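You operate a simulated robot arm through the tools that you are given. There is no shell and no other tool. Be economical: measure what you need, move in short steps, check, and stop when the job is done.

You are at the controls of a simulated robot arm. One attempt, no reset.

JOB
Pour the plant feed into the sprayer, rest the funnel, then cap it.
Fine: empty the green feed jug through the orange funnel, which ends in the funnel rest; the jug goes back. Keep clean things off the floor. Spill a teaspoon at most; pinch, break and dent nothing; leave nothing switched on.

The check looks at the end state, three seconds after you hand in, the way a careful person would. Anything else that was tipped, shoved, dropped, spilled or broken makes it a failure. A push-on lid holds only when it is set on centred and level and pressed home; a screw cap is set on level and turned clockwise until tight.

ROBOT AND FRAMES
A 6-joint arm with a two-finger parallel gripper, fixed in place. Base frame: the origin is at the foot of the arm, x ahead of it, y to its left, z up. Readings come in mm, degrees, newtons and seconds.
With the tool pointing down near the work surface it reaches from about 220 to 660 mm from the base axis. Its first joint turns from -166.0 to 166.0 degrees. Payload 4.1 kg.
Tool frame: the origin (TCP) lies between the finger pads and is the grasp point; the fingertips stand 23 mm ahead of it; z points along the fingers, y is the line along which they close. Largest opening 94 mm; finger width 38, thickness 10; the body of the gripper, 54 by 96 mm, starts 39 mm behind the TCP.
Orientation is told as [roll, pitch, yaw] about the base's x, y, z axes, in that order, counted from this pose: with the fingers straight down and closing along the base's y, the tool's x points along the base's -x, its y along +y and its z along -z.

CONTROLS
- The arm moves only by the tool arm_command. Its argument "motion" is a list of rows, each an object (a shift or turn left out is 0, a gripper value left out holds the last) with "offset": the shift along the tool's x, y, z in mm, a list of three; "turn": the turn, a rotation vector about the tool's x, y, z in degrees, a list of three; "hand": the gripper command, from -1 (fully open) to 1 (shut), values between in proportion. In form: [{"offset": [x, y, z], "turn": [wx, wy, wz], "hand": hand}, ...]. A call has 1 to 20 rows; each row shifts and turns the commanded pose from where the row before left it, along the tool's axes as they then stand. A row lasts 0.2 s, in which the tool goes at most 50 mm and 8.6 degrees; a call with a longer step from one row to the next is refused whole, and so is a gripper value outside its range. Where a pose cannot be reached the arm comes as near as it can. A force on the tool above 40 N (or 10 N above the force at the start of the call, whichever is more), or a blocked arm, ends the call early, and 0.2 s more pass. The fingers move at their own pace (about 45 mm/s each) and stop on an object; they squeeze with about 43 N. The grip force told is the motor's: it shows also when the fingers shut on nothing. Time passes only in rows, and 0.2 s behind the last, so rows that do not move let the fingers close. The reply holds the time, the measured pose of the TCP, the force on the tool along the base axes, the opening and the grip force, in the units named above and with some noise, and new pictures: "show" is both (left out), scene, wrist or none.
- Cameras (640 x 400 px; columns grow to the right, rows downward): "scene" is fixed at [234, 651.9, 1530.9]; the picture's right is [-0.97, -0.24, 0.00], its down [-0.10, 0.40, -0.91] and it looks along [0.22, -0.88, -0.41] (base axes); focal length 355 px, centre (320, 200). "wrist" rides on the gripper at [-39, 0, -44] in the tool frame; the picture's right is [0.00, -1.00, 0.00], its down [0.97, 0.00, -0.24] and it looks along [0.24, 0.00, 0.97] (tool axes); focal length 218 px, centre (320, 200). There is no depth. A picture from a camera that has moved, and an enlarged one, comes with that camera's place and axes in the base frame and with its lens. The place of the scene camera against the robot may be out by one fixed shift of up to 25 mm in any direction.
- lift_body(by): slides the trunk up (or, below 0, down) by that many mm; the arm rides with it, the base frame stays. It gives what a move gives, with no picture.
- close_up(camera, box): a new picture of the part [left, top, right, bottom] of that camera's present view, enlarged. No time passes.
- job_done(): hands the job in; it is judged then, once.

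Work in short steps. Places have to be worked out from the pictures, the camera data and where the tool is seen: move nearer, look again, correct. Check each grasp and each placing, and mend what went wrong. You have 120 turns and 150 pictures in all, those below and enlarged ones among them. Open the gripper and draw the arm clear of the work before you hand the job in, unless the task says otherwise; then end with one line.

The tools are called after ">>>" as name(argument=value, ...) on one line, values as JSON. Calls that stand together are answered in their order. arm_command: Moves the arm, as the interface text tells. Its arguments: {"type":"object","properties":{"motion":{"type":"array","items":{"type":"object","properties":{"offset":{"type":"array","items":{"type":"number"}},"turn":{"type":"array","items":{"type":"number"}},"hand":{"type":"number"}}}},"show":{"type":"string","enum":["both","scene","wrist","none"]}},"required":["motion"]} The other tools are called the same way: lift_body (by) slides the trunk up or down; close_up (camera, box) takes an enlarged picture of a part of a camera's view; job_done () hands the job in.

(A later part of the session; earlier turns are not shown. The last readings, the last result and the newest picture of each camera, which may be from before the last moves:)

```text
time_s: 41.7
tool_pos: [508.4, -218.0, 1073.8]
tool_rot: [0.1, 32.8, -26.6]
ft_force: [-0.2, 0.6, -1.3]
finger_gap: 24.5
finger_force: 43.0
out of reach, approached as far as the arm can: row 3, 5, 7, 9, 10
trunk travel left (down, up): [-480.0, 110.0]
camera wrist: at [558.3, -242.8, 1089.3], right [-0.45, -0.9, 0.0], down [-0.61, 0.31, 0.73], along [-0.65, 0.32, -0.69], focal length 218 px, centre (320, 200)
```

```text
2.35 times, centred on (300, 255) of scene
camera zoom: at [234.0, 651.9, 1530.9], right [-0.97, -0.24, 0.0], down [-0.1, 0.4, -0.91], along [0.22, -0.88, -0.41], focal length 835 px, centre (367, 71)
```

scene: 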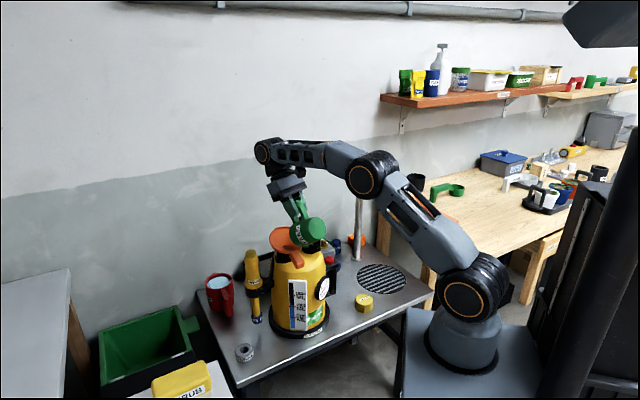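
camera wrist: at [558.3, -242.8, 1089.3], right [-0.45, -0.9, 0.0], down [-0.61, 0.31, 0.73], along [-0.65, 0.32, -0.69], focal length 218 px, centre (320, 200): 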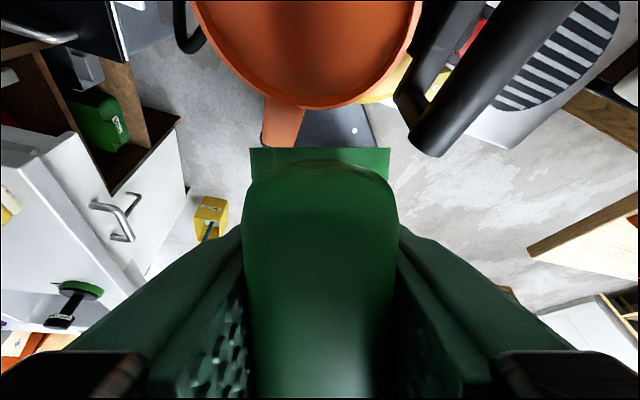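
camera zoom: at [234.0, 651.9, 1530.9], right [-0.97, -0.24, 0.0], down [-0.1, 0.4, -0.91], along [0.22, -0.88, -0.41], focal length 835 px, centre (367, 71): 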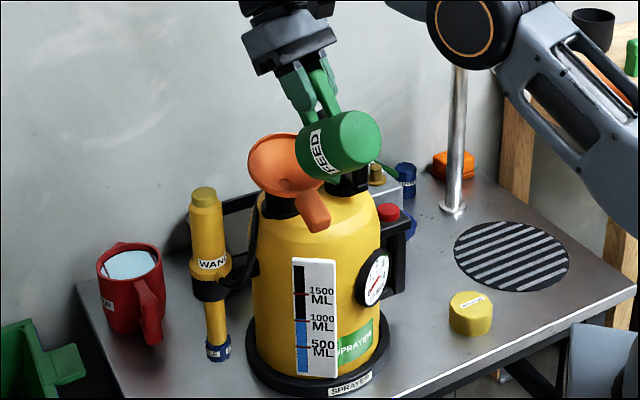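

The arm hit its reach limit during the last rows, so the spout slid back to ≈(478,-203,951), off the bowl. I raise the trunk straight up and check for contact or drips.

>>> lift_body(by=50)

>>> close_up(camera="scene", box=[255, 215, 345, 285])

>>> close_up(camera="wrist", box=[140, 0, 540, 200])

>>> close_up(camera="scene", box=[260, 270, 350, 345])

```text
time_s: 42.6
tool_pos: [507.5, -218.0, 1123.5]
tool_rot: [0.0, 33.0, -26.5]
ft_force: [0.5, -1.0, -1.1]
finger_gap: 24.2
finger_force: 43.1
trunk travel left (down, up): [-530.0, 60.0]
```

```text
5.71 times, centred on (300, 250) of scene
camera zoom: at [234.0, 651.9, 1530.9], right [-0.97, -0.24, 0.0], down [-0.1, 0.4, -0.91], along [0.22, -0.88, -0.41], focal length 2028 px, centre (434, -86)
```

zoom: 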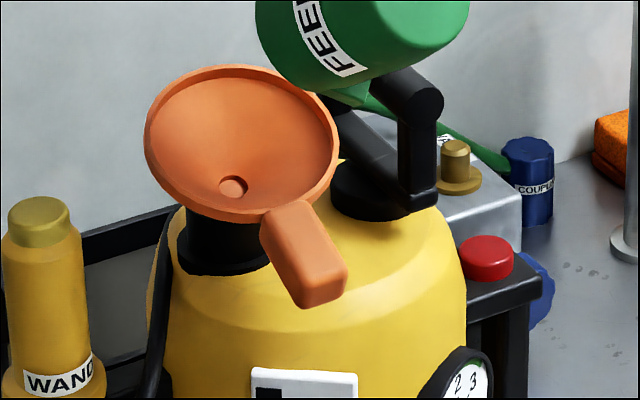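

```text
1.60 times, centred on (340, 100) of wrist
camera zoom: at [558.4, -242.8, 1139.2], right [-0.45, -0.9, 0.0], down [-0.61, 0.31, 0.73], along [-0.65, 0.32, -0.69], focal length 349 px, centre (288, 360)
```

zoom: 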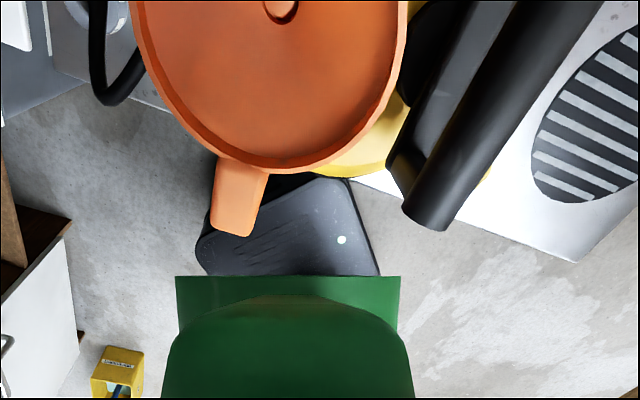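

```text
5.33 times, centred on (305, 308) of scene
camera zoom: at [234.0, 651.9, 1530.9], right [-0.97, -0.24, 0.0], down [-0.1, 0.4, -0.91], along [0.22, -0.88, -0.41], focal length 1893 px, centre (400, -373)
```

zoom: 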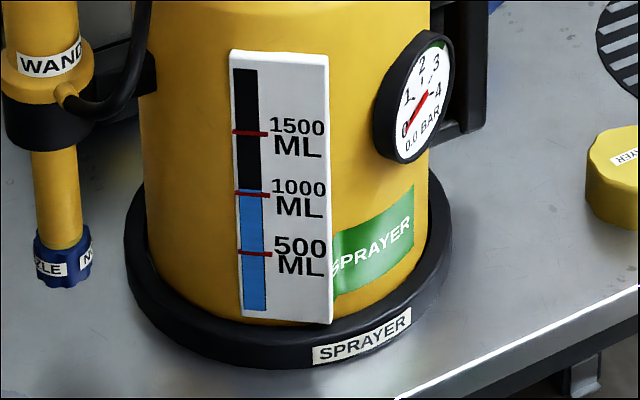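

No spill is visible and nothing was touched. Rotating back about the TCP brings the spout over the bowl again at z≈1000, so I'll go back to 105°, hold for drips, then view.

>>> arm_command(motion=[{"turn": [0, -6, 0]}, {"turn": [0, -6, 0]}, {"turn": [0, -6, 0]}, {"offset": [0, 0, 0]}, {}, {}, {}, {}, {}, {}], show="wrist")

>>> close_up(camera="scene", box=[260, 270, 350, 345])

```text
time_s: 44.8
tool_pos: [509.2, -218.6, 1123.9]
tool_rot: [0.0, 14.8, -26.5]
ft_force: [-0.3, 0.6, -1.1]
finger_gap: 24.3
finger_force: 43.7
trunk travel left (down, up): [-530.0, 60.0]
camera wrist: at [552.0, -239.2, 1155.9], right [-0.45, -0.9, 0.0], down [-0.78, 0.39, 0.48], along [-0.43, 0.21, -0.88], focal length 218 px, centre (320, 200)
```

wrist: 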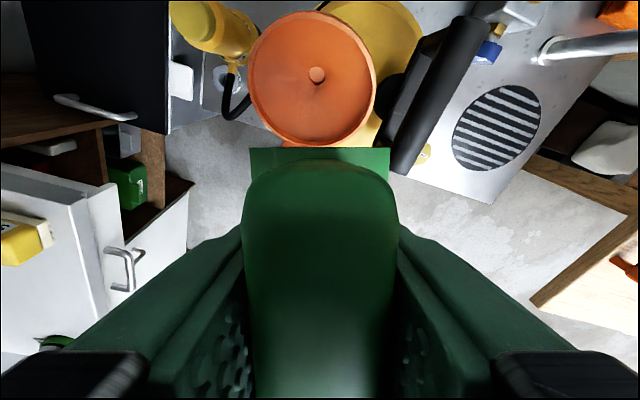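

```text
5.33 times, centred on (305, 308) of scene
camera zoom: at [234.0, 651.9, 1530.9], right [-0.97, -0.24, 0.0], down [-0.1, 0.4, -0.91], along [0.22, -0.88, -0.41], focal length 1893 px, centre (400, -373)
```

zoom: 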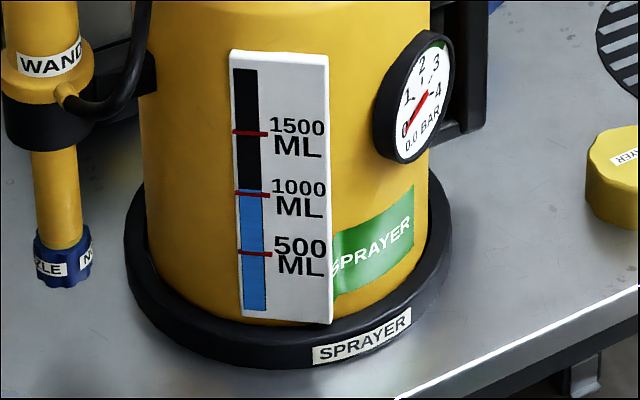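

The funnel is undisturbed (hole at ≈(557,-238)) and the gauge reads just above 1000. I shift forward a bit, then unwind the tilt with the spout held over the bowl to ~63°, then rotate upright in place, high enough to clear everything.

>>> arm_command(motion=[{"offset": [-10.6, 0, -18.4]}, {"offset": [12.8, 0, 3.8], "turn": [0, -6, 0]}, {"offset": [12.8, 0, 3.8], "turn": [0, -6, 0]}, {"offset": [12.8, 0, 3.8], "turn": [0, -6, 0]}, {"offset": [12.8, 0, 3.8], "turn": [0, -6, 0]}, {"offset": [12.8, 0, 3.8], "turn": [0, -6, 0]}, {"offset": [12.8, 0, 3.8], "turn": [0, -6, 0]}, {"offset": [12.8, 0, 3.8], "turn": [0, -6, 0]}, {"turn": [0, -7, 0]}, {"turn": [0, -7, 0]}, {"turn": [0, -7, 0]}, {"turn": [0, -7, 0]}, {"turn": [0, -7, 0]}, {"turn": [0, -7, 0]}, {"turn": [0, -7, 0]}, {"turn": [0, -7, 0]}, {"turn": [0, -6.8, 0]}, {}], show="both")

>>> close_up(camera="scene", box=[260, 170, 340, 220])

```text
time_s: 48.6
tool_pos: [449.8, -189.8, 1109.3]
tool_rot: [4.3, -90.1, -30.9]
ft_force: [-0.3, 0.3, -1.4]
finger_gap: 24.1
finger_force: 42.9
out of reach, approached as far as the arm can: row 16
trunk travel left (down, up): [-530.0, 60.0]
camera wrist: at [409.7, -168.9, 1146.9], right [-0.45, -0.9, 0.0], down [-0.22, 0.11, -0.97], along [0.87, -0.43, -0.24], focal length 218 px, centre (320, 200)
```

scene: 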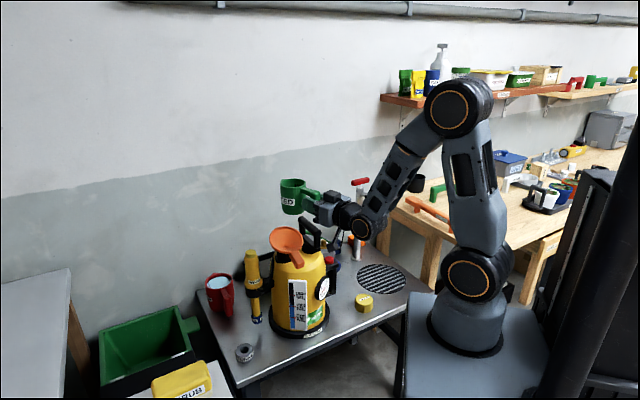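
wrist: 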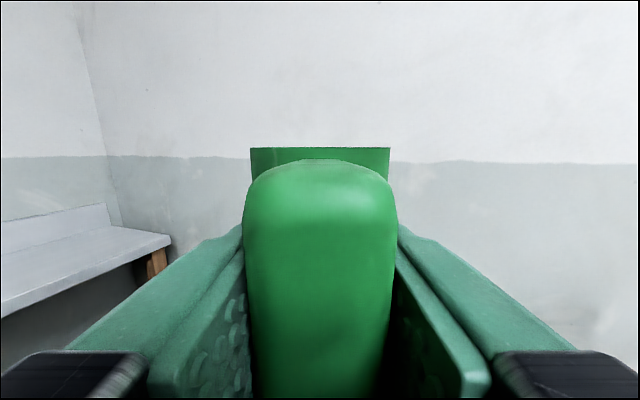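

```text
8.00 times, centred on (300, 195) of scene
camera zoom: at [234.0, 651.9, 1530.9], right [-0.97, -0.24, 0.0], down [-0.1, 0.4, -0.91], along [0.22, -0.88, -0.41], focal length 2839 px, centre (480, 240)
```

zoom: 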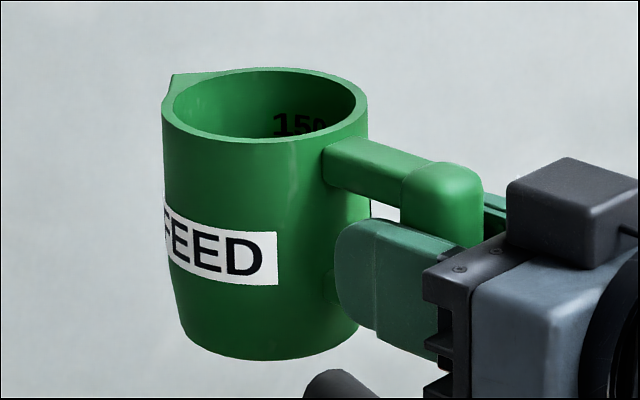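

The jug is upright and level. I return it along the reverse path: yaw back, travel above the drain grating, then lower with the trunk.

>>> arm_command(motion=[{"turn": [5, 0, 0]}, {"turn": [5, 0, 0]}, {"turn": [5, 0, 0]}, {"turn": [5, 0, 0]}, {"offset": [0, -31, 1.5]}, {"offset": [0, -31, 1.5]}, {"offset": [0, -31, 1.5]}, {"offset": [0, -31, 1.5]}, {"offset": [0, -31, 1.5]}, {"offset": [0, -31, 1.5]}, {"offset": [0, -31, 1.5]}, {"offset": [0, -31, 1.5]}, {"offset": [0, -31, 1.5]}, {"offset": [0, -31, 1.5]}, {"offset": [0, -31, 1.5]}, {"offset": [0, -30, 1]}, {}], show="scene")

```text
time_s: 52.2
tool_pos: [211.7, -467.8, 1109.9]
tool_rot: [14.0, -90.0, -60.3]
ft_force: [0.0, -0.8, -0.3]
finger_gap: 24.5
finger_force: 42.7
out of reach, approached as far as the arm can: row 6, 7, 8
trunk travel left (down, up): [-530.0, 60.0]
```

scene: 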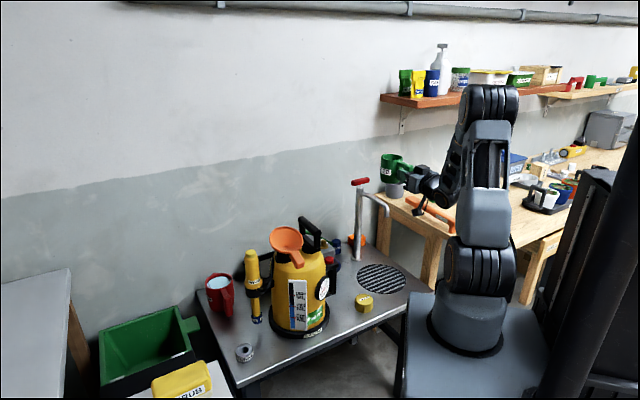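

A small correction to the grasp column, then lower the trunk 340 mm.

>>> arm_command(motion=[{"offset": [0, -3.7, -9.3]}, {"offset": [0, -3.7, -9.3]}, {}], show="none")

>>> lift_body(by=-340)

>>> arm_command(motion=[{}], show="wrist")

```text
time_s: 53.0
tool_pos: [195.0, -459.8, 1111.3]
tool_rot: [-20.8, -89.9, -25.5]
ft_force: [0.7, -0.6, -1.1]
finger_gap: 24.4
finger_force: 42.7
trunk travel left (down, up): [-530.0, 60.0]
```

```text
time_s: 56.3
tool_pos: [194.5, -460.3, 771.2]
tool_rot: [-14.8, -90.0, -31.7]
ft_force: [0.4, -0.5, -0.7]
finger_gap: 24.4
finger_force: 42.9
trunk travel left (down, up): [-190.0, 400.0]
```

```text
time_s: 56.7
tool_pos: [193.6, -460.9, 769.3]
tool_rot: [-13.9, -90.0, -32.6]
ft_force: [0.3, -0.2, -1.1]
finger_gap: 24.4
finger_force: 42.6
trunk travel left (down, up): [-190.0, 400.0]
camera wrist: at [162.9, -427.6, 808.5], right [-0.72, -0.69, 0.0], down [-0.17, 0.17, -0.97], along [0.67, -0.7, -0.24], focal length 218 px, centre (320, 200)
```

wrist: 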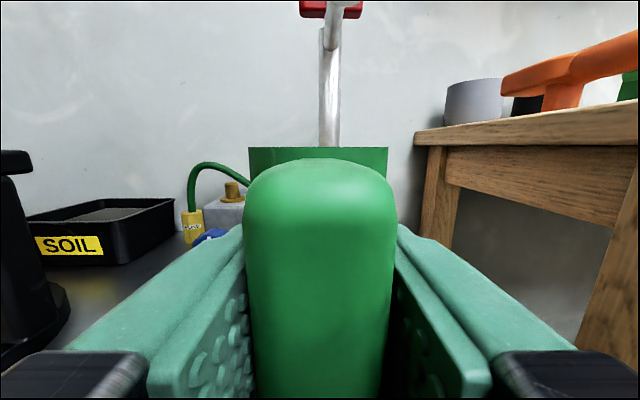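

Exactly above the original spot. I lower 98 mm and finish slowly to contact.

>>> arm_command(motion=[{"offset": [20, 0, 0]}, {"offset": [20, 0, 0]}, {"offset": [20, 0, 0]}, {"offset": [20, 0, 0]}, {"offset": [10, 0, 0]}, {"offset": [5, 0, 0]}, {"offset": [2, 0, 0]}, {"offset": [2, 0, 0]}, {"offset": [1.5, 0, 0]}, {}], show="wrist")

>>> close_up(camera="scene", box=[350, 240, 430, 310])

```text
time_s: 58.9
tool_pos: [194.7, -461.8, 669.5]
tool_rot: [-12.5, -90.0, -34.0]
ft_force: [0.3, -0.2, -0.8]
finger_gap: 24.6
finger_force: 43.1
trunk travel left (down, up): [-190.0, 400.0]
camera wrist: at [163.5, -428.0, 708.3], right [-0.72, -0.69, 0.0], down [-0.17, 0.17, -0.97], along [0.67, -0.7, -0.24], focal length 218 px, centre (320, 200)
```

wrist: 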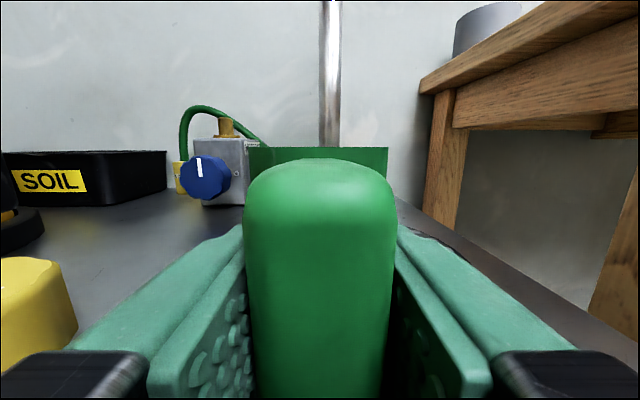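

```text
5.71 times, centred on (390, 275) of scene
camera zoom: at [234.0, 651.9, 1530.9], right [-0.97, -0.24, 0.0], down [-0.1, 0.4, -0.91], along [0.22, -0.88, -0.41], focal length 2028 px, centre (-80, -229)
```

zoom: 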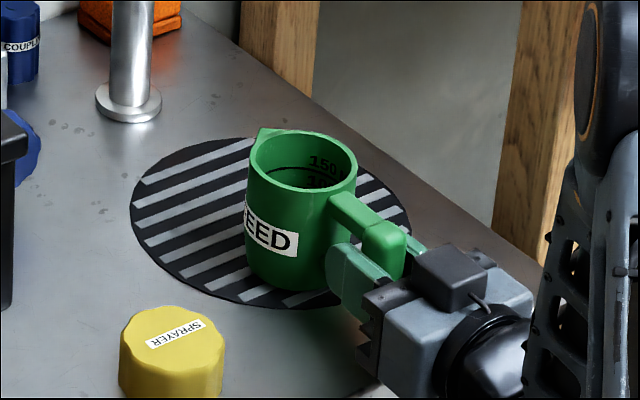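

Nearly down; I creep to contact.

>>> arm_command(motion=[{"offset": [0.8, 0, 0]}, {"offset": [0.8, 0, 0]}, {}], show="none")

```text
time_s: 59.7
tool_pos: [193.3, -460.7, 667.8]
tool_rot: [-46.6, -90.0, 0.1]
ft_force: [0.6, -0.2, 0.3]
finger_gap: 24.3
finger_force: 43.1
trunk travel left (down, up): [-190.0, 400.0]
```

At the original height and the weight is off the tool. I press 0.5 mm more, then open gradually.

>>> arm_command(motion=[{"offset": [0.6, 0, 0]}, {}, {"hand": 0.3}, {"hand": 0}, {"hand": -0.5}, {"hand": -1}, {"hand": -1}, {"hand": -1}, {"hand": -1}], show="wrist")

```text
time_s: 61.7
tool_pos: [194.8, -460.5, 668.0]
tool_rot: [-16.1, -90.0, -30.4]
ft_force: [-0.7, -0.4, 0.5]
finger_gap: 93.9
finger_force: 0.1
trunk travel left (down, up): [-190.0, 400.0]
camera wrist: at [163.0, -427.3, 706.0], right [-0.72, -0.69, 0.0], down [-0.17, 0.17, -0.97], along [0.67, -0.7, -0.24], focal length 218 px, centre (320, 200)
```

wrist: 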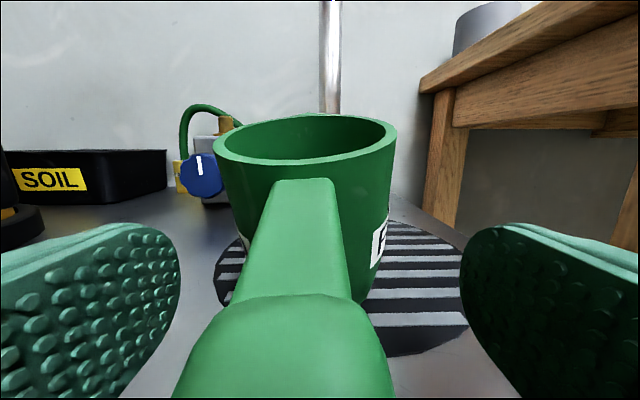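

The jug now looks tilted toward its handle; I check at once without moving.

>>> arm_command(motion=[{}], show="wrist")

>>> close_up(camera="scene", box=[350, 240, 430, 310])

```text
time_s: 62.1
tool_pos: [195.5, -460.1, 668.1]
tool_rot: [-14.5, -90.0, -32.0]
ft_force: [1.4, -0.6, 0.2]
finger_gap: 94.1
finger_force: 0.1
trunk travel left (down, up): [-190.0, 400.0]
camera wrist: at [163.0, -427.3, 706.0], right [-0.72, -0.69, 0.0], down [-0.17, 0.17, -0.97], along [0.67, -0.7, -0.24], focal length 218 px, centre (320, 200)
```

wrist: 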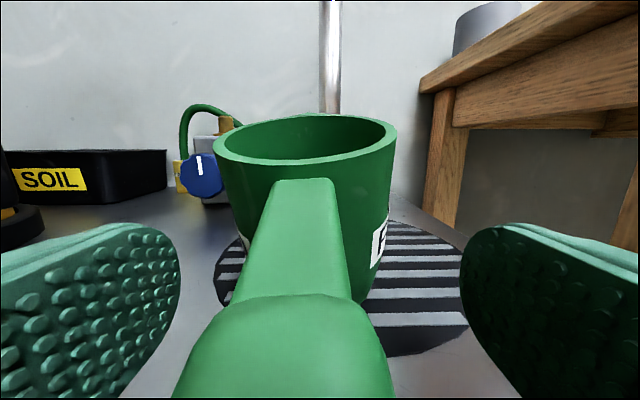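

```text
5.71 times, centred on (390, 275) of scene
camera zoom: at [234.0, 651.9, 1530.9], right [-0.97, -0.24, 0.0], down [-0.1, 0.4, -0.91], along [0.22, -0.88, -0.41], focal length 2028 px, centre (-80, -229)
```

zoom: 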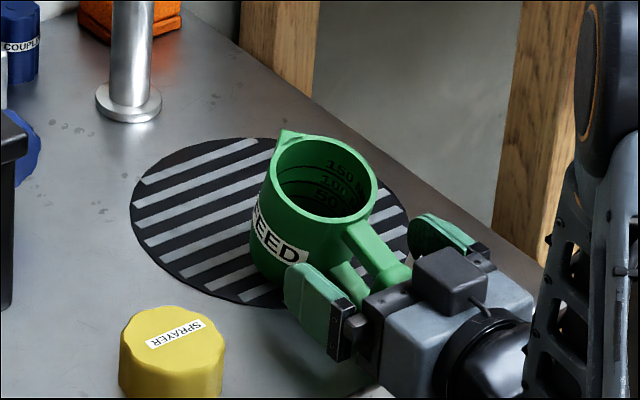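

The empty jug rocked back onto its handle on release, since pressing down at the handle pushed it over. It's empty inside with nothing spilled. The handle bar is still between the pads, so I re-grip it.

>>> arm_command(motion=[{"hand": 0}, {"hand": 0.2}, {"hand": 0.4}, {"hand": 0.6}, {"hand": 1}, {"hand": 1}, {"hand": 1}], show="both")

>>> close_up(camera="scene", box=[350, 240, 430, 310])

```text
time_s: 63.7
tool_pos: [194.7, -460.3, 667.1]
tool_rot: [-16.4, -90.0, -30.0]
ft_force: [0.0, -0.7, 0.0]
finger_gap: 24.4
finger_force: 42.9
trunk travel left (down, up): [-190.0, 400.0]
camera wrist: at [163.0, -427.3, 706.0], right [-0.72, -0.69, 0.0], down [-0.17, 0.17, -0.97], along [0.67, -0.7, -0.24], focal length 218 px, centre (320, 200)
```

scene: 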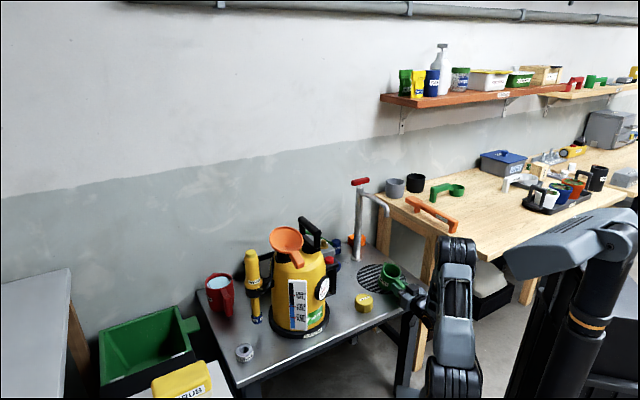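
wrist: 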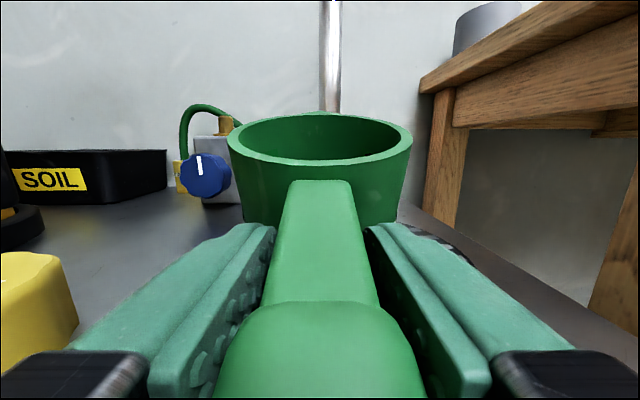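

```text
5.71 times, centred on (390, 275) of scene
camera zoom: at [234.0, 651.9, 1530.9], right [-0.97, -0.24, 0.0], down [-0.1, 0.4, -0.91], along [0.22, -0.88, -0.41], focal length 2028 px, centre (-80, -229)
```

zoom: 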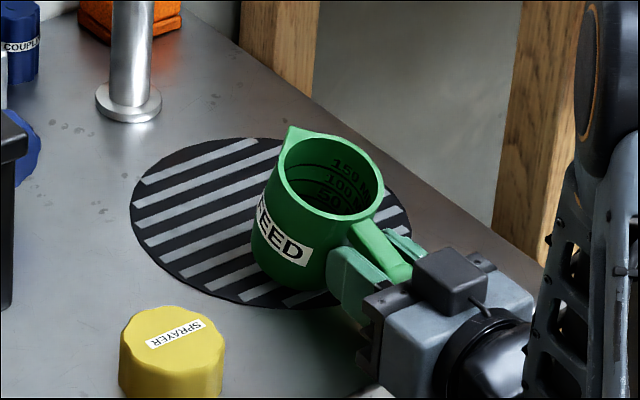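

Re-gripped, with the jug leaning about 17° handle-down. I lift 30 mm and pitch the fingers down 17° to level it.

>>> arm_command(motion=[{"offset": [-10, 0, 0]}, {"offset": [-10, 0, 0]}, {"offset": [-10, 0, 0]}, {"turn": [0, 6, 0]}, {"turn": [0, 6, 0]}, {"turn": [0, 5, 0]}, {}], show="both")

>>> close_up(camera="scene", box=[350, 230, 430, 300])

```text
time_s: 65.3
tool_pos: [194.1, -461.2, 697.9]
tool_rot: [-0.1, -72.9, -46.4]
ft_force: [-1.0, -0.8, -1.2]
finger_gap: 24.4
finger_force: 43.4
trunk travel left (down, up): [-190.0, 400.0]
camera wrist: at [172.0, -437.3, 747.2], right [-0.72, -0.69, 0.0], down [-0.35, 0.37, -0.86], along [0.59, -0.62, -0.52], focal length 218 px, centre (320, 200)
```

scene: 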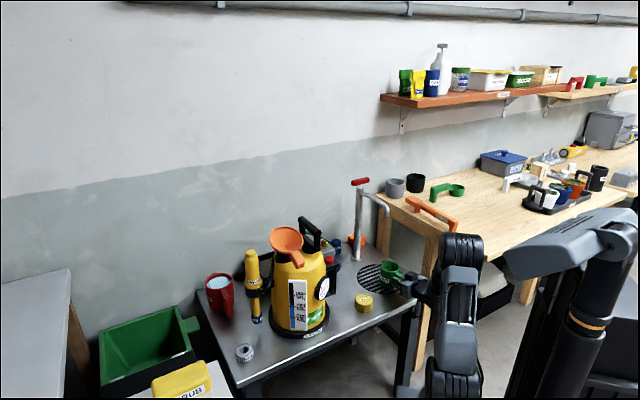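
wrist: 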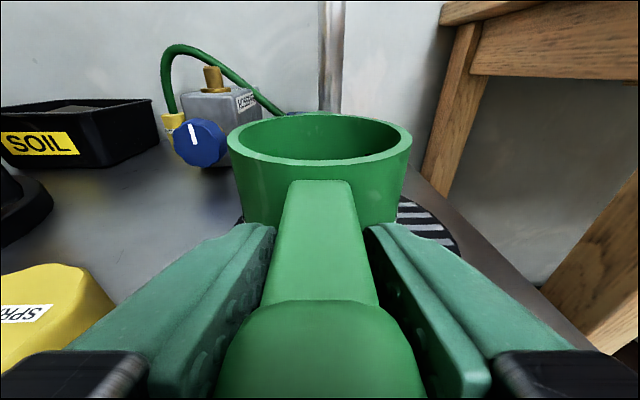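

```text
5.71 times, centred on (390, 265) of scene
camera zoom: at [234.0, 651.9, 1530.9], right [-0.97, -0.24, 0.0], down [-0.1, 0.4, -0.91], along [0.22, -0.88, -0.41], focal length 2028 px, centre (-80, -171)
```

zoom: 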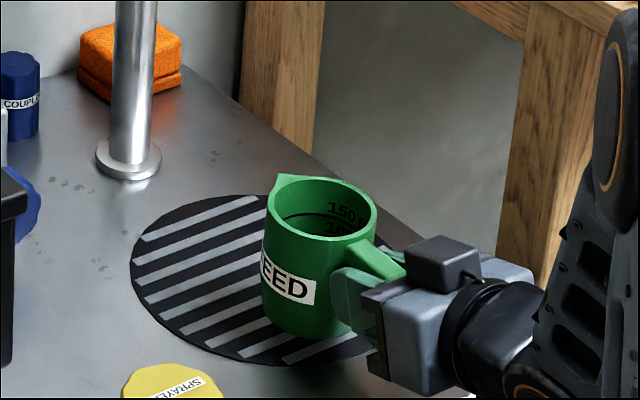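

Inside shows no feed. It needs about 3° more nose-down to be level. I apply that and descend 20 mm, then check.

>>> arm_command(motion=[{"turn": [0, 3, 0]}, {"offset": [9.4, 0, -3.4]}, {"offset": [9.4, 0, -3.4]}, {}], show="wrist")

>>> close_up(camera="scene", box=[350, 240, 430, 310])

```text
time_s: 66.3
tool_pos: [185.3, -451.5, 682.1]
tool_rot: [0.0, -70.0, -46.4]
ft_force: [0.5, -1.0, 0.1]
finger_gap: 24.2
finger_force: 43.0
trunk travel left (down, up): [-190.0, 400.0]
camera wrist: at [165.2, -430.6, 733.5], right [-0.73, -0.69, 0.0], down [-0.38, 0.4, -0.83], along [0.57, -0.6, -0.56], focal length 218 px, centre (320, 200)
```

wrist: 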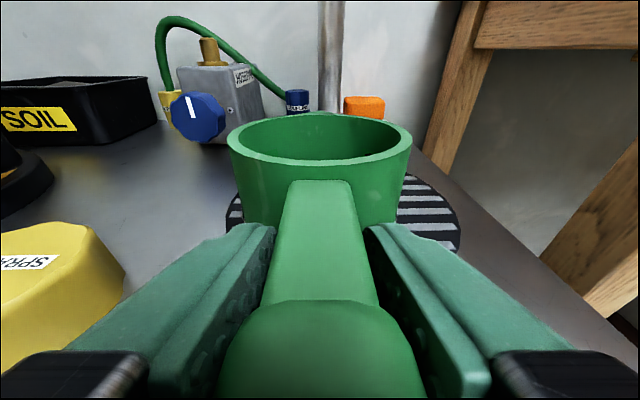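

```text
5.71 times, centred on (390, 275) of scene
camera zoom: at [234.0, 651.9, 1530.9], right [-0.97, -0.24, 0.0], down [-0.1, 0.4, -0.91], along [0.22, -0.88, -0.41], focal length 2028 px, centre (-80, -229)
```

zoom: 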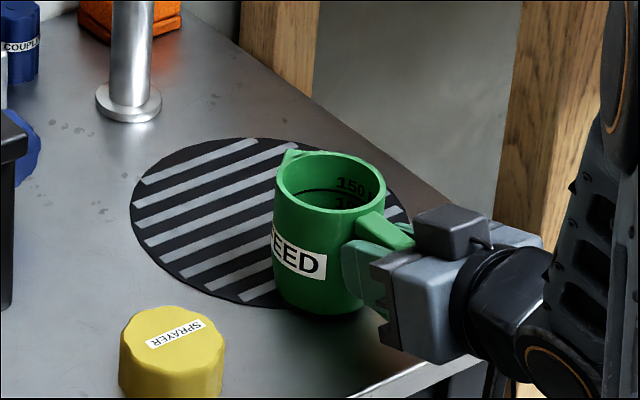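

My last descent had a sign slip and moved the jug ~13 mm outward. I raise 10 mm and go forward 32 mm, so the jug centre returns over its original spot (248,-517).

>>> arm_command(motion=[{"offset": [-9.4, 0, -3.4]}, {"offset": [-5.5, 0, 15]}, {"offset": [-5.5, 0, 15]}, {}], show="wrist")

>>> close_up(camera="scene", box=[350, 240, 430, 310])

```text
time_s: 67.3
tool_pos: [206.9, -475.1, 692.7]
tool_rot: [0.0, -70.0, -46.5]
ft_force: [0.9, 0.3, -0.1]
finger_gap: 24.1
finger_force: 43.0
trunk travel left (down, up): [-190.0, 400.0]
camera wrist: at [186.8, -453.7, 743.2], right [-0.73, -0.69, 0.0], down [-0.38, 0.4, -0.83], along [0.57, -0.6, -0.56], focal length 218 px, centre (320, 200)
```

wrist: 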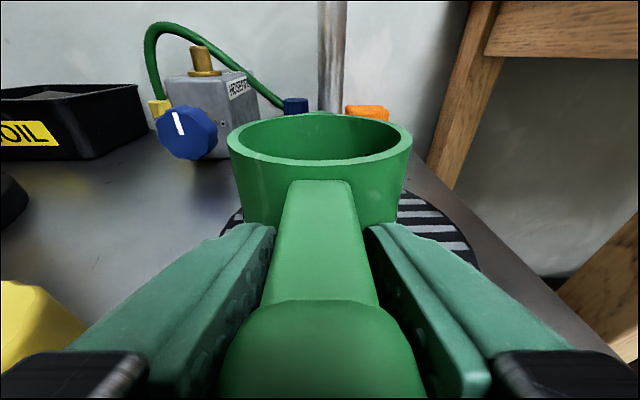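

```text
5.71 times, centred on (390, 275) of scene
camera zoom: at [234.0, 651.9, 1530.9], right [-0.97, -0.24, 0.0], down [-0.1, 0.4, -0.91], along [0.22, -0.88, -0.41], focal length 2028 px, centre (-80, -229)
```

zoom: 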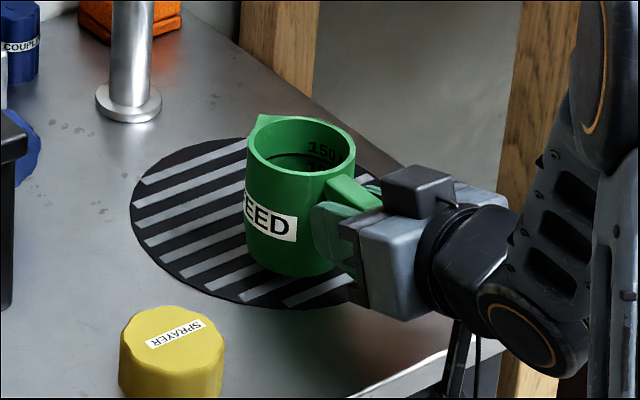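

The jug matches its original picture position and is level, about 10 mm above the grating. I lower 8 mm, then creep.

>>> arm_command(motion=[{"offset": [3.8, 0, 1.4]}, {"offset": [3.8, 0, 1.4]}, {}, {}], show="none")

>>> arm_command(motion=[{"offset": [0.94, 0, 0.34]}, {}, {}], show="none")

>>> arm_command(motion=[{"offset": [0.94, 0, 0.34]}, {}, {}], show="none")

>>> close_up(camera="scene", box=[350, 240, 430, 310])

```text
time_s: 68.3
tool_pos: [207.8, -474.9, 683.6]
tool_rot: [0.0, -69.9, -46.5]
ft_force: [0.0, 0.5, -1.1]
finger_gap: 24.2
finger_force: 42.6
trunk travel left (down, up): [-190.0, 400.0]
```

```text
time_s: 69.1
tool_pos: [207.1, -474.3, 683.3]
tool_rot: [-0.1, -69.9, -46.5]
ft_force: [-0.3, -0.9, -0.5]
finger_gap: 24.1
finger_force: 43.0
trunk travel left (down, up): [-190.0, 400.0]
```

```text
time_s: 69.9
tool_pos: [206.5, -474.9, 681.8]
tool_rot: [-0.1, -70.0, -46.4]
ft_force: [0.8, 0.8, 3.1]
finger_gap: 23.9
finger_force: 42.7
trunk travel left (down, up): [-190.0, 400.0]
```

```text
5.71 times, centred on (390, 275) of scene
camera zoom: at [234.0, 651.9, 1530.9], right [-0.97, -0.24, 0.0], down [-0.1, 0.4, -0.91], along [0.22, -0.88, -0.41], focal length 2028 px, centre (-80, -229)
```

zoom: 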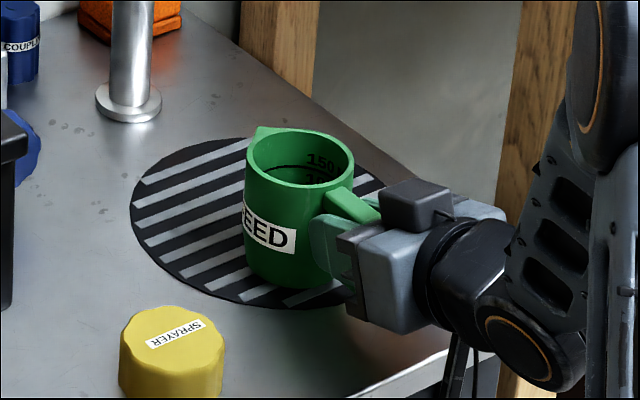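

Contact at z≈682 (3 N). I back off 0.7 mm to unload, then loosen the fingers by only 2 mm per side and look.

>>> arm_command(motion=[{"offset": [-0.66, 0, -0.24]}, {}, {"hand": 0.46}, {"hand": 0.42}, {"hand": 0.4}, {}], show="wrist")

>>> close_up(camera="scene", box=[350, 240, 430, 310])

```text
time_s: 71.3
tool_pos: [206.2, -475.2, 681.7]
tool_rot: [0.0, -70.0, -46.4]
ft_force: [-0.1, 0.4, 1.7]
finger_gap: 27.9
finger_force: 0.0
trunk travel left (down, up): [-190.0, 400.0]
camera wrist: at [187.0, -453.3, 733.6], right [-0.73, -0.69, 0.0], down [-0.38, 0.4, -0.83], along [0.57, -0.6, -0.56], focal length 218 px, centre (320, 200)
```

wrist: 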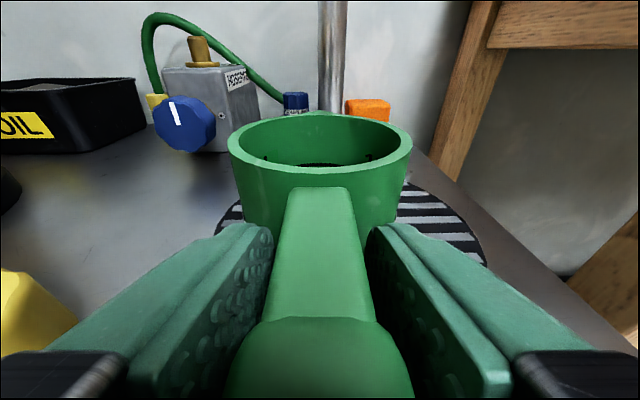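

```text
5.71 times, centred on (390, 275) of scene
camera zoom: at [234.0, 651.9, 1530.9], right [-0.97, -0.24, 0.0], down [-0.1, 0.4, -0.91], along [0.22, -0.88, -0.41], focal length 2028 px, centre (-80, -229)
```

zoom: 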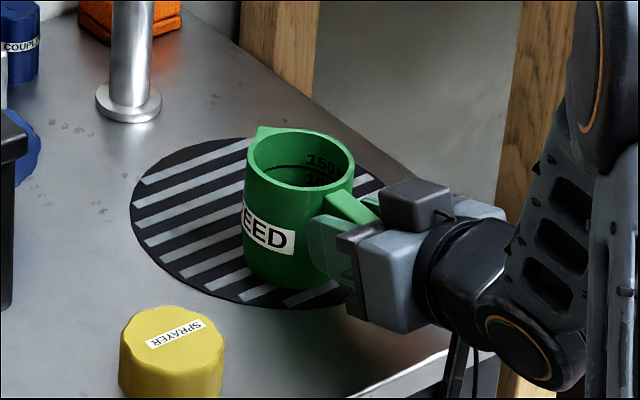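

The jug stands free with its rim at z≈706, matching the original and level. I open further slowly and check it stays put.

>>> arm_command(motion=[{"hand": 0.2}, {"hand": 0}, {"hand": -0.3}, {"hand": -0.6}, {"hand": -0.6}, {}], show="wrist")

```text
time_s: 72.7
tool_pos: [207.7, -474.4, 683.5]
tool_rot: [0.0, -70.0, -46.5]
ft_force: [-0.4, 0.3, 0.8]
finger_gap: 75.1
finger_force: 0.1
trunk travel left (down, up): [-190.0, 400.0]
camera wrist: at [187.0, -453.3, 733.5], right [-0.73, -0.69, 0.0], down [-0.38, 0.4, -0.83], along [0.57, -0.6, -0.56], focal length 218 px, centre (320, 200)
```

wrist: 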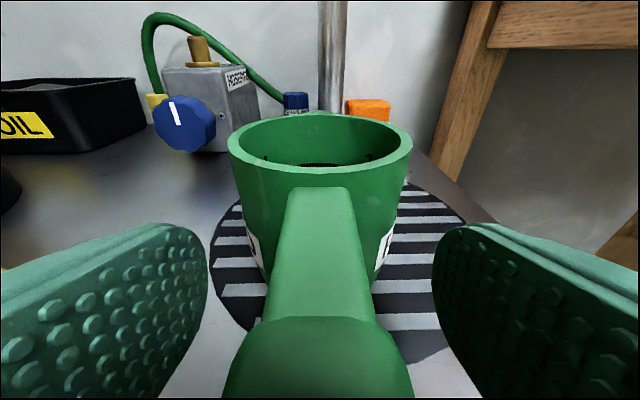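

Unchanged. I back off in small steps along the finger axis and watch the jug.

>>> arm_command(motion=[{"offset": [0, 0, -4]}, {"offset": [0, 0, -6]}, {"offset": [0, 0, -10]}, {"offset": [0, 0, -15]}, {"offset": [0, 0, -20]}, {"offset": [0, 0, -25]}, {}], show="wrist")

>>> close_up(camera="scene", box=[350, 240, 430, 310])

```text
time_s: 74.3
tool_pos: [156.5, -420.7, 710.5]
tool_rot: [0.0, -70.0, -46.5]
ft_force: [-0.4, 1.2, -0.4]
finger_gap: 75.3
finger_force: 0.1
trunk travel left (down, up): [-190.0, 400.0]
camera wrist: at [135.6, -399.3, 761.3], right [-0.72, -0.69, 0.0], down [-0.38, 0.41, -0.83], along [0.57, -0.6, -0.56], focal length 218 px, centre (320, 200)
```

wrist: 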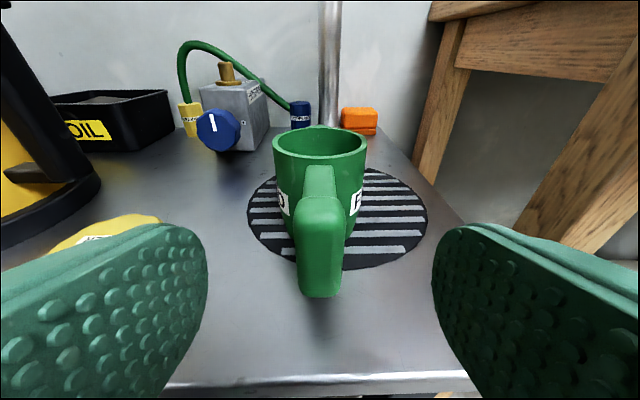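

```text
5.71 times, centred on (390, 275) of scene
camera zoom: at [234.0, 651.9, 1530.9], right [-0.97, -0.24, 0.0], down [-0.1, 0.4, -0.91], along [0.22, -0.88, -0.41], focal length 2028 px, centre (-80, -229)
```

zoom: 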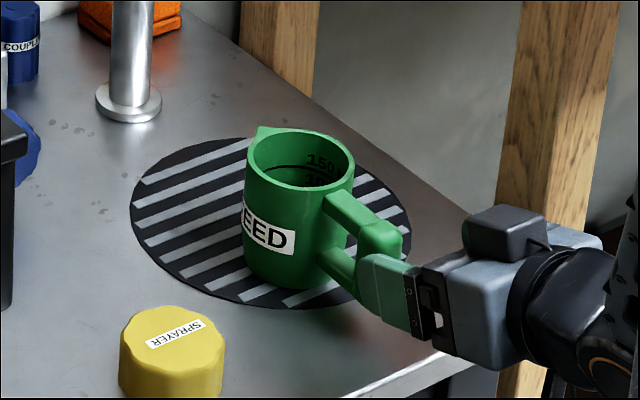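

The jug stands upright on its own at the original place. I raise the trunk and turn the tool downward, then look into the jug from above.

>>> lift_body(by=400)

>>> arm_command(motion=[{"turn": [0, 7, 0], "hand": -1}, {"turn": [0, 7, 0]}, {"turn": [0, 7, 0]}, {"turn": [0, 7, 0]}, {"turn": [0, 7, 0]}, {"turn": [0, 7, 0]}, {"turn": [0, 7, 0]}, {"turn": [0, 7, 0]}, {"turn": [0, 7, 0]}, {"turn": [0, 7, 0]}, {}], show="wrist")

```text
time_s: 78.1
tool_pos: [155.4, -421.0, 1111.2]
tool_rot: [0.0, -70.0, -46.4]
ft_force: [0.1, 0.9, 0.1]
finger_gap: 75.1
finger_force: 0.2
trunk travel left (down, up): [-590.0, 0.0]
```

```text
time_s: 80.5
tool_pos: [155.6, -420.1, 1110.0]
tool_rot: [0.1, -17.5, -46.6]
ft_force: [0.0, 0.2, -0.8]
finger_gap: 94.2
finger_force: 0.1
out of reach, approached as far as the arm can: row 8, 9, 10
trunk travel left (down, up): [-590.0, 0.0]
camera wrist: at [171.3, -436.8, 1163.0], right [-0.72, -0.69, 0.0], down [-0.69, 0.72, -0.06], along [0.04, -0.05, -1.0], focal length 218 px, centre (320, 200)
```

wrist: 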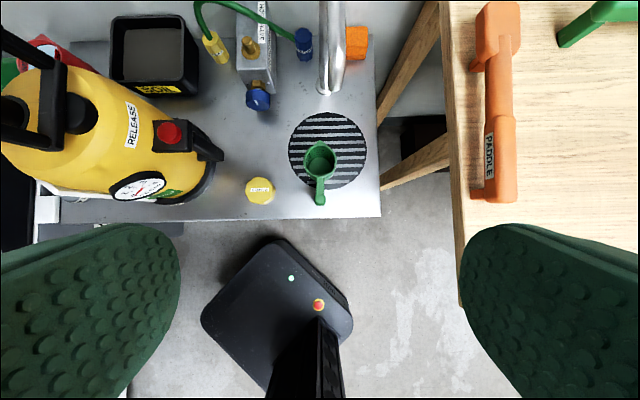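

>>> close_up(camera="wrist", box=[280, 105, 370, 215])

>>> close_up(camera="wrist", box=[0, 0, 240, 230])

```text
3.64 times, centred on (325, 160) of wrist
camera zoom: at [171.3, -436.8, 1163.0], right [-0.72, -0.69, 0.0], down [-0.69, 0.72, -0.06], along [0.04, -0.05, -1.0], focal length 794 px, centre (302, 346)
```

zoom: 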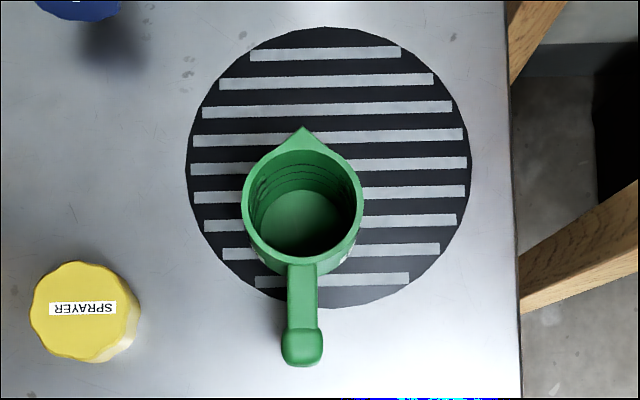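

```text
1.74 times, centred on (120, 115) of wrist
camera zoom: at [171.3, -436.8, 1163.0], right [-0.72, -0.69, 0.0], down [-0.69, 0.72, -0.06], along [0.04, -0.05, -1.0], focal length 380 px, centre (668, 348)
```

zoom: 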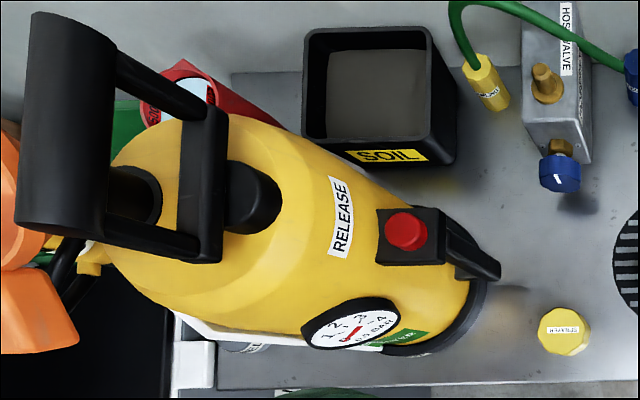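

The jug is empty and upright with nothing spilled. Next is the funnel: I move over its tab with the fingers down and aligned across it.

>>> arm_command(motion=[{"offset": [0, 40, 0], "turn": [0, 1.75, 0]}, {"offset": [0, 40, 0], "turn": [0, 1.75, 0]}, {"offset": [0, 40, 0], "turn": [0, 1.75, 0]}, {"offset": [0, 40, 0], "turn": [0, 1.75, 0]}, {"offset": [0, 40, 0], "turn": [0, 1.75, 0]}, {"offset": [0, 40, 0], "turn": [0, 1.75, 0]}, {"offset": [0, 40, 0], "turn": [0, 1.75, 0]}, {"offset": [0, 40, 0], "turn": [0, 1.75, 0]}, {"offset": [0, 40, 0], "turn": [0, 1.75, 0]}, {"offset": [0, 40, 0], "turn": [0, 1.75, 0]}, {}], show="both")

```text
time_s: 82.9
tool_pos: [330.1, -186.8, 994.5]
tool_rot: [7.1, -3.8, -45.5]
ft_force: [0.5, -0.1, 0.3]
finger_gap: 94.1
finger_force: 0.0
out of reach, approached as far as the arm can: row 1, 2, 3, 4, 5, 6, 7, 8, 9, 10
trunk travel left (down, up): [-590.0, 0.0]
camera wrist: at [350.6, -216.0, 1039.6], right [-0.7, -0.7, -0.12], down [-0.71, 0.68, 0.17], along [-0.04, 0.21, -0.98], focal length 218 px, centre (320, 200)
```

scene: 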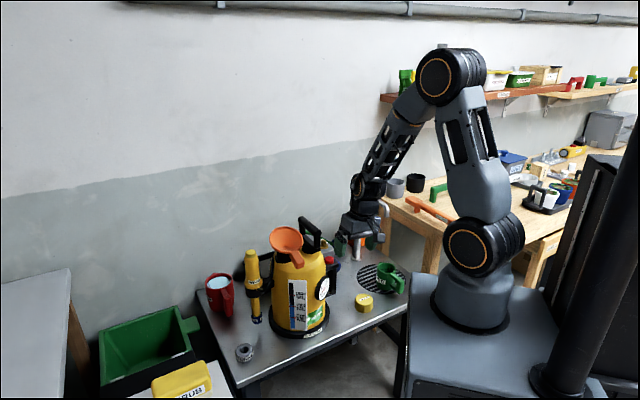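
wrist: 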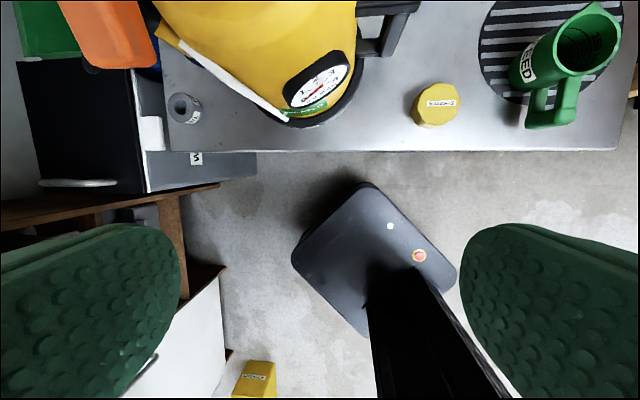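

The arm sagged along its reach limit, though nothing was touched. I level the tool and rise to a safe height again.

>>> arm_command(motion=[{"offset": [0, 0, -30], "turn": [3.8, -1.25, 0]}, {"offset": [0, 0, -30], "turn": [3.8, -1.25, 0]}, {"offset": [0, 0, -30]}, {"offset": [0, 0, -20]}, {}], show="none")

```text
time_s: 84.1
tool_pos: [294.6, -169.7, 1020.7]
tool_rot: [7.1, -7.7, -46.8]
ft_force: [0.3, 0.7, -0.4]
finger_gap: 93.8
finger_force: 0.0
out of reach, approached as far as the arm can: row 1, 2, 3, 4
trunk travel left (down, up): [-590.0, 0.0]
```

I'm at the inner fold limit, so I move outward along +x, then up.

>>> arm_command(motion=[{"offset": [-21, 22, 0]}, {"offset": [-21, 22, 0]}, {"offset": [-21, 22, -5]}, {"offset": [-21, 22, -10], "turn": [3.5, -1, 0]}, {"offset": [0, 0, -15], "turn": [3.5, -1, 0]}, {"offset": [0, 0, -15]}, {}], show="both")

```text
time_s: 85.7
tool_pos: [338.5, -211.1, 1008.0]
tool_rot: [6.9, -10.2, -47.6]
ft_force: [-0.5, 0.7, 0.3]
finger_gap: 94.3
finger_force: 0.0
out of reach, approached as far as the arm can: row 1, 2, 3, 4, 5
trunk travel left (down, up): [-590.0, 0.0]
camera wrist: at [354.6, -236.5, 1056.5], right [-0.72, -0.68, -0.12], down [-0.69, 0.72, 0.06], along [0.04, 0.13, -0.99], focal length 218 px, centre (320, 200)
```

scene: 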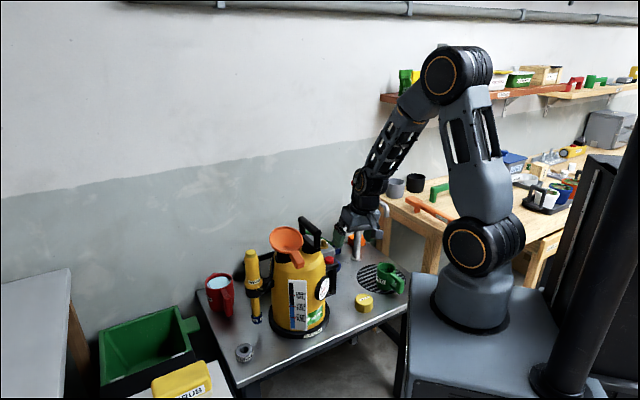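
wrist: 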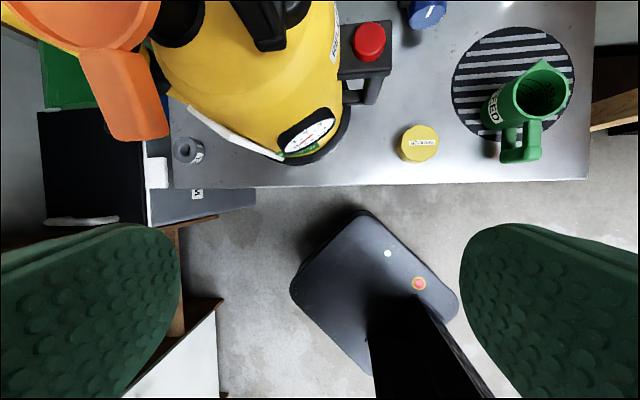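

I continue outward toward (440,-150), clear of the sprayer handle, while yawing nearer to radial to free the wrist.

>>> arm_command(motion=[{"offset": [-6, 28, -5], "turn": [0, 0, -6]}, {"offset": [-6, 28, -5], "turn": [0, 0, -6]}, {"offset": [-6, 28, -5], "turn": [0, 0, -6]}, {"offset": [-6, 28, -5], "turn": [0, 0, -6]}, {}], show="wrist")

```text
time_s: 86.9
tool_pos: [418.7, -89.5, 990.1]
tool_rot: [5.9, -12.9, -24.3]
ft_force: [-0.3, -0.6, -0.1]
finger_gap: 94.1
finger_force: 0.1
out of reach, approached as far as the arm can: row 1, 2, 3, 4
trunk travel left (down, up): [-590.0, 0.0]
camera wrist: at [441.0, -104.6, 1040.1], right [-0.39, -0.92, -0.1], down [-0.92, 0.39, 0.01], along [0.03, 0.1, -0.99], focal length 218 px, centre (320, 200)
```

wrist: 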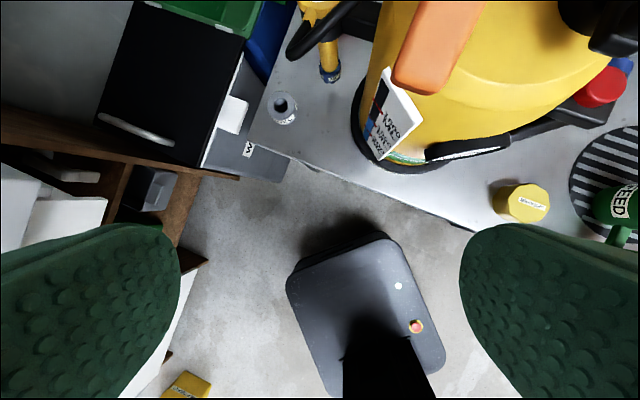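

Moving again, but z keeps sagging because the trunk is at its top. I try a straight rise with levelling here, clear of the sprayer.

>>> arm_command(motion=[{"offset": [-15, 0, -25], "turn": [3, 5, 0]}, {"offset": [-15, 0, -25], "turn": [3, 5, 0]}, {"offset": [-15, 0, -25], "turn": [0, 3, 0]}, {"offset": [-15, 0, -25]}, {}], show="none")

```text
time_s: 88.1
tool_pos: [426.9, -92.0, 1022.8]
tool_rot: [9.4, -1.9, -24.2]
ft_force: [0.2, 0.1, -0.1]
finger_gap: 94.0
finger_force: 0.1
out of reach, approached as far as the arm can: row 1, 2, 3, 4
trunk travel left (down, up): [-590.0, 0.0]
```

I lower the trunk 100 mm here in free space to give the arm room, then raise the tool with the arm.

>>> lift_body(by=-100)

>>> arm_command(motion=[{"offset": [0, 0, -30], "turn": [3, 0, 0]}, {"offset": [0, 0, -30], "turn": [3, 0, 0]}, {"offset": [0, 0, -30], "turn": [2.5, 2, 0]}, {"offset": [0, 0, -30]}, {}], show="none")

```text
time_s: 89.5
tool_pos: [425.9, -91.5, 921.1]
tool_rot: [9.5, -1.9, -24.1]
ft_force: [0.7, -0.2, -0.1]
finger_gap: 94.1
finger_force: 0.1
trunk travel left (down, up): [-490.0, 100.0]
```

```text
time_s: 90.7
tool_pos: [399.5, -91.6, 984.9]
tool_rot: [11.4, -1.7, -24.6]
ft_force: [0.3, 1.1, -0.4]
finger_gap: 94.3
finger_force: 0.0
out of reach, approached as far as the arm can: row 1, 2, 3, 4
trunk travel left (down, up): [-490.0, 100.0]
```

I go outward to larger radius at x≈520, y≈-70 (free space), where earlier poses were exact.

>>> arm_command(motion=[{"offset": [-25, 17, -8]}, {"offset": [-25, 17, -8]}, {"offset": [-25, 17, -8]}, {"offset": [-25, 17, -8]}, {}], show="both")

```text
time_s: 91.9
tool_pos: [481.7, -126.1, 996.0]
tool_rot: [12.7, -2.0, -24.4]
ft_force: [-0.2, -0.3, 0.7]
finger_gap: 93.6
finger_force: 0.0
out of reach, approached as far as the arm can: row 1, 2, 3, 4
trunk travel left (down, up): [-490.0, 100.0]
camera wrist: at [511.1, -150.6, 1038.0], right [-0.4, -0.89, -0.22], down [-0.91, 0.36, 0.2], along [-0.1, 0.28, -0.95], focal length 218 px, centre (320, 200)
```

scene: 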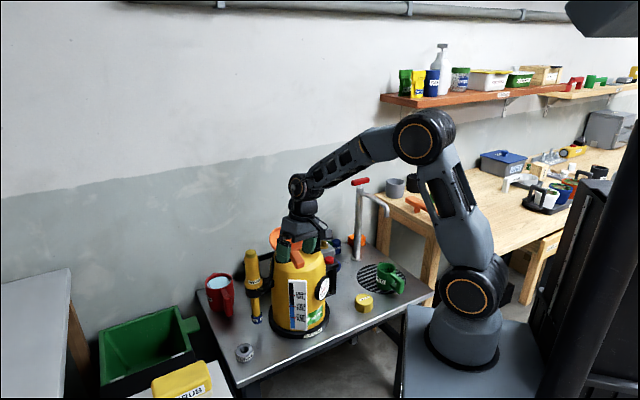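
wrist: 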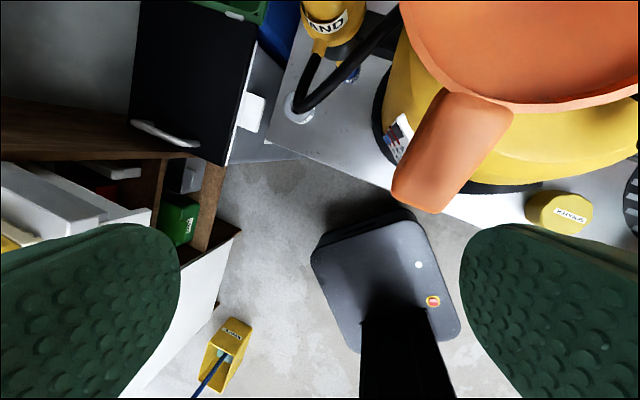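

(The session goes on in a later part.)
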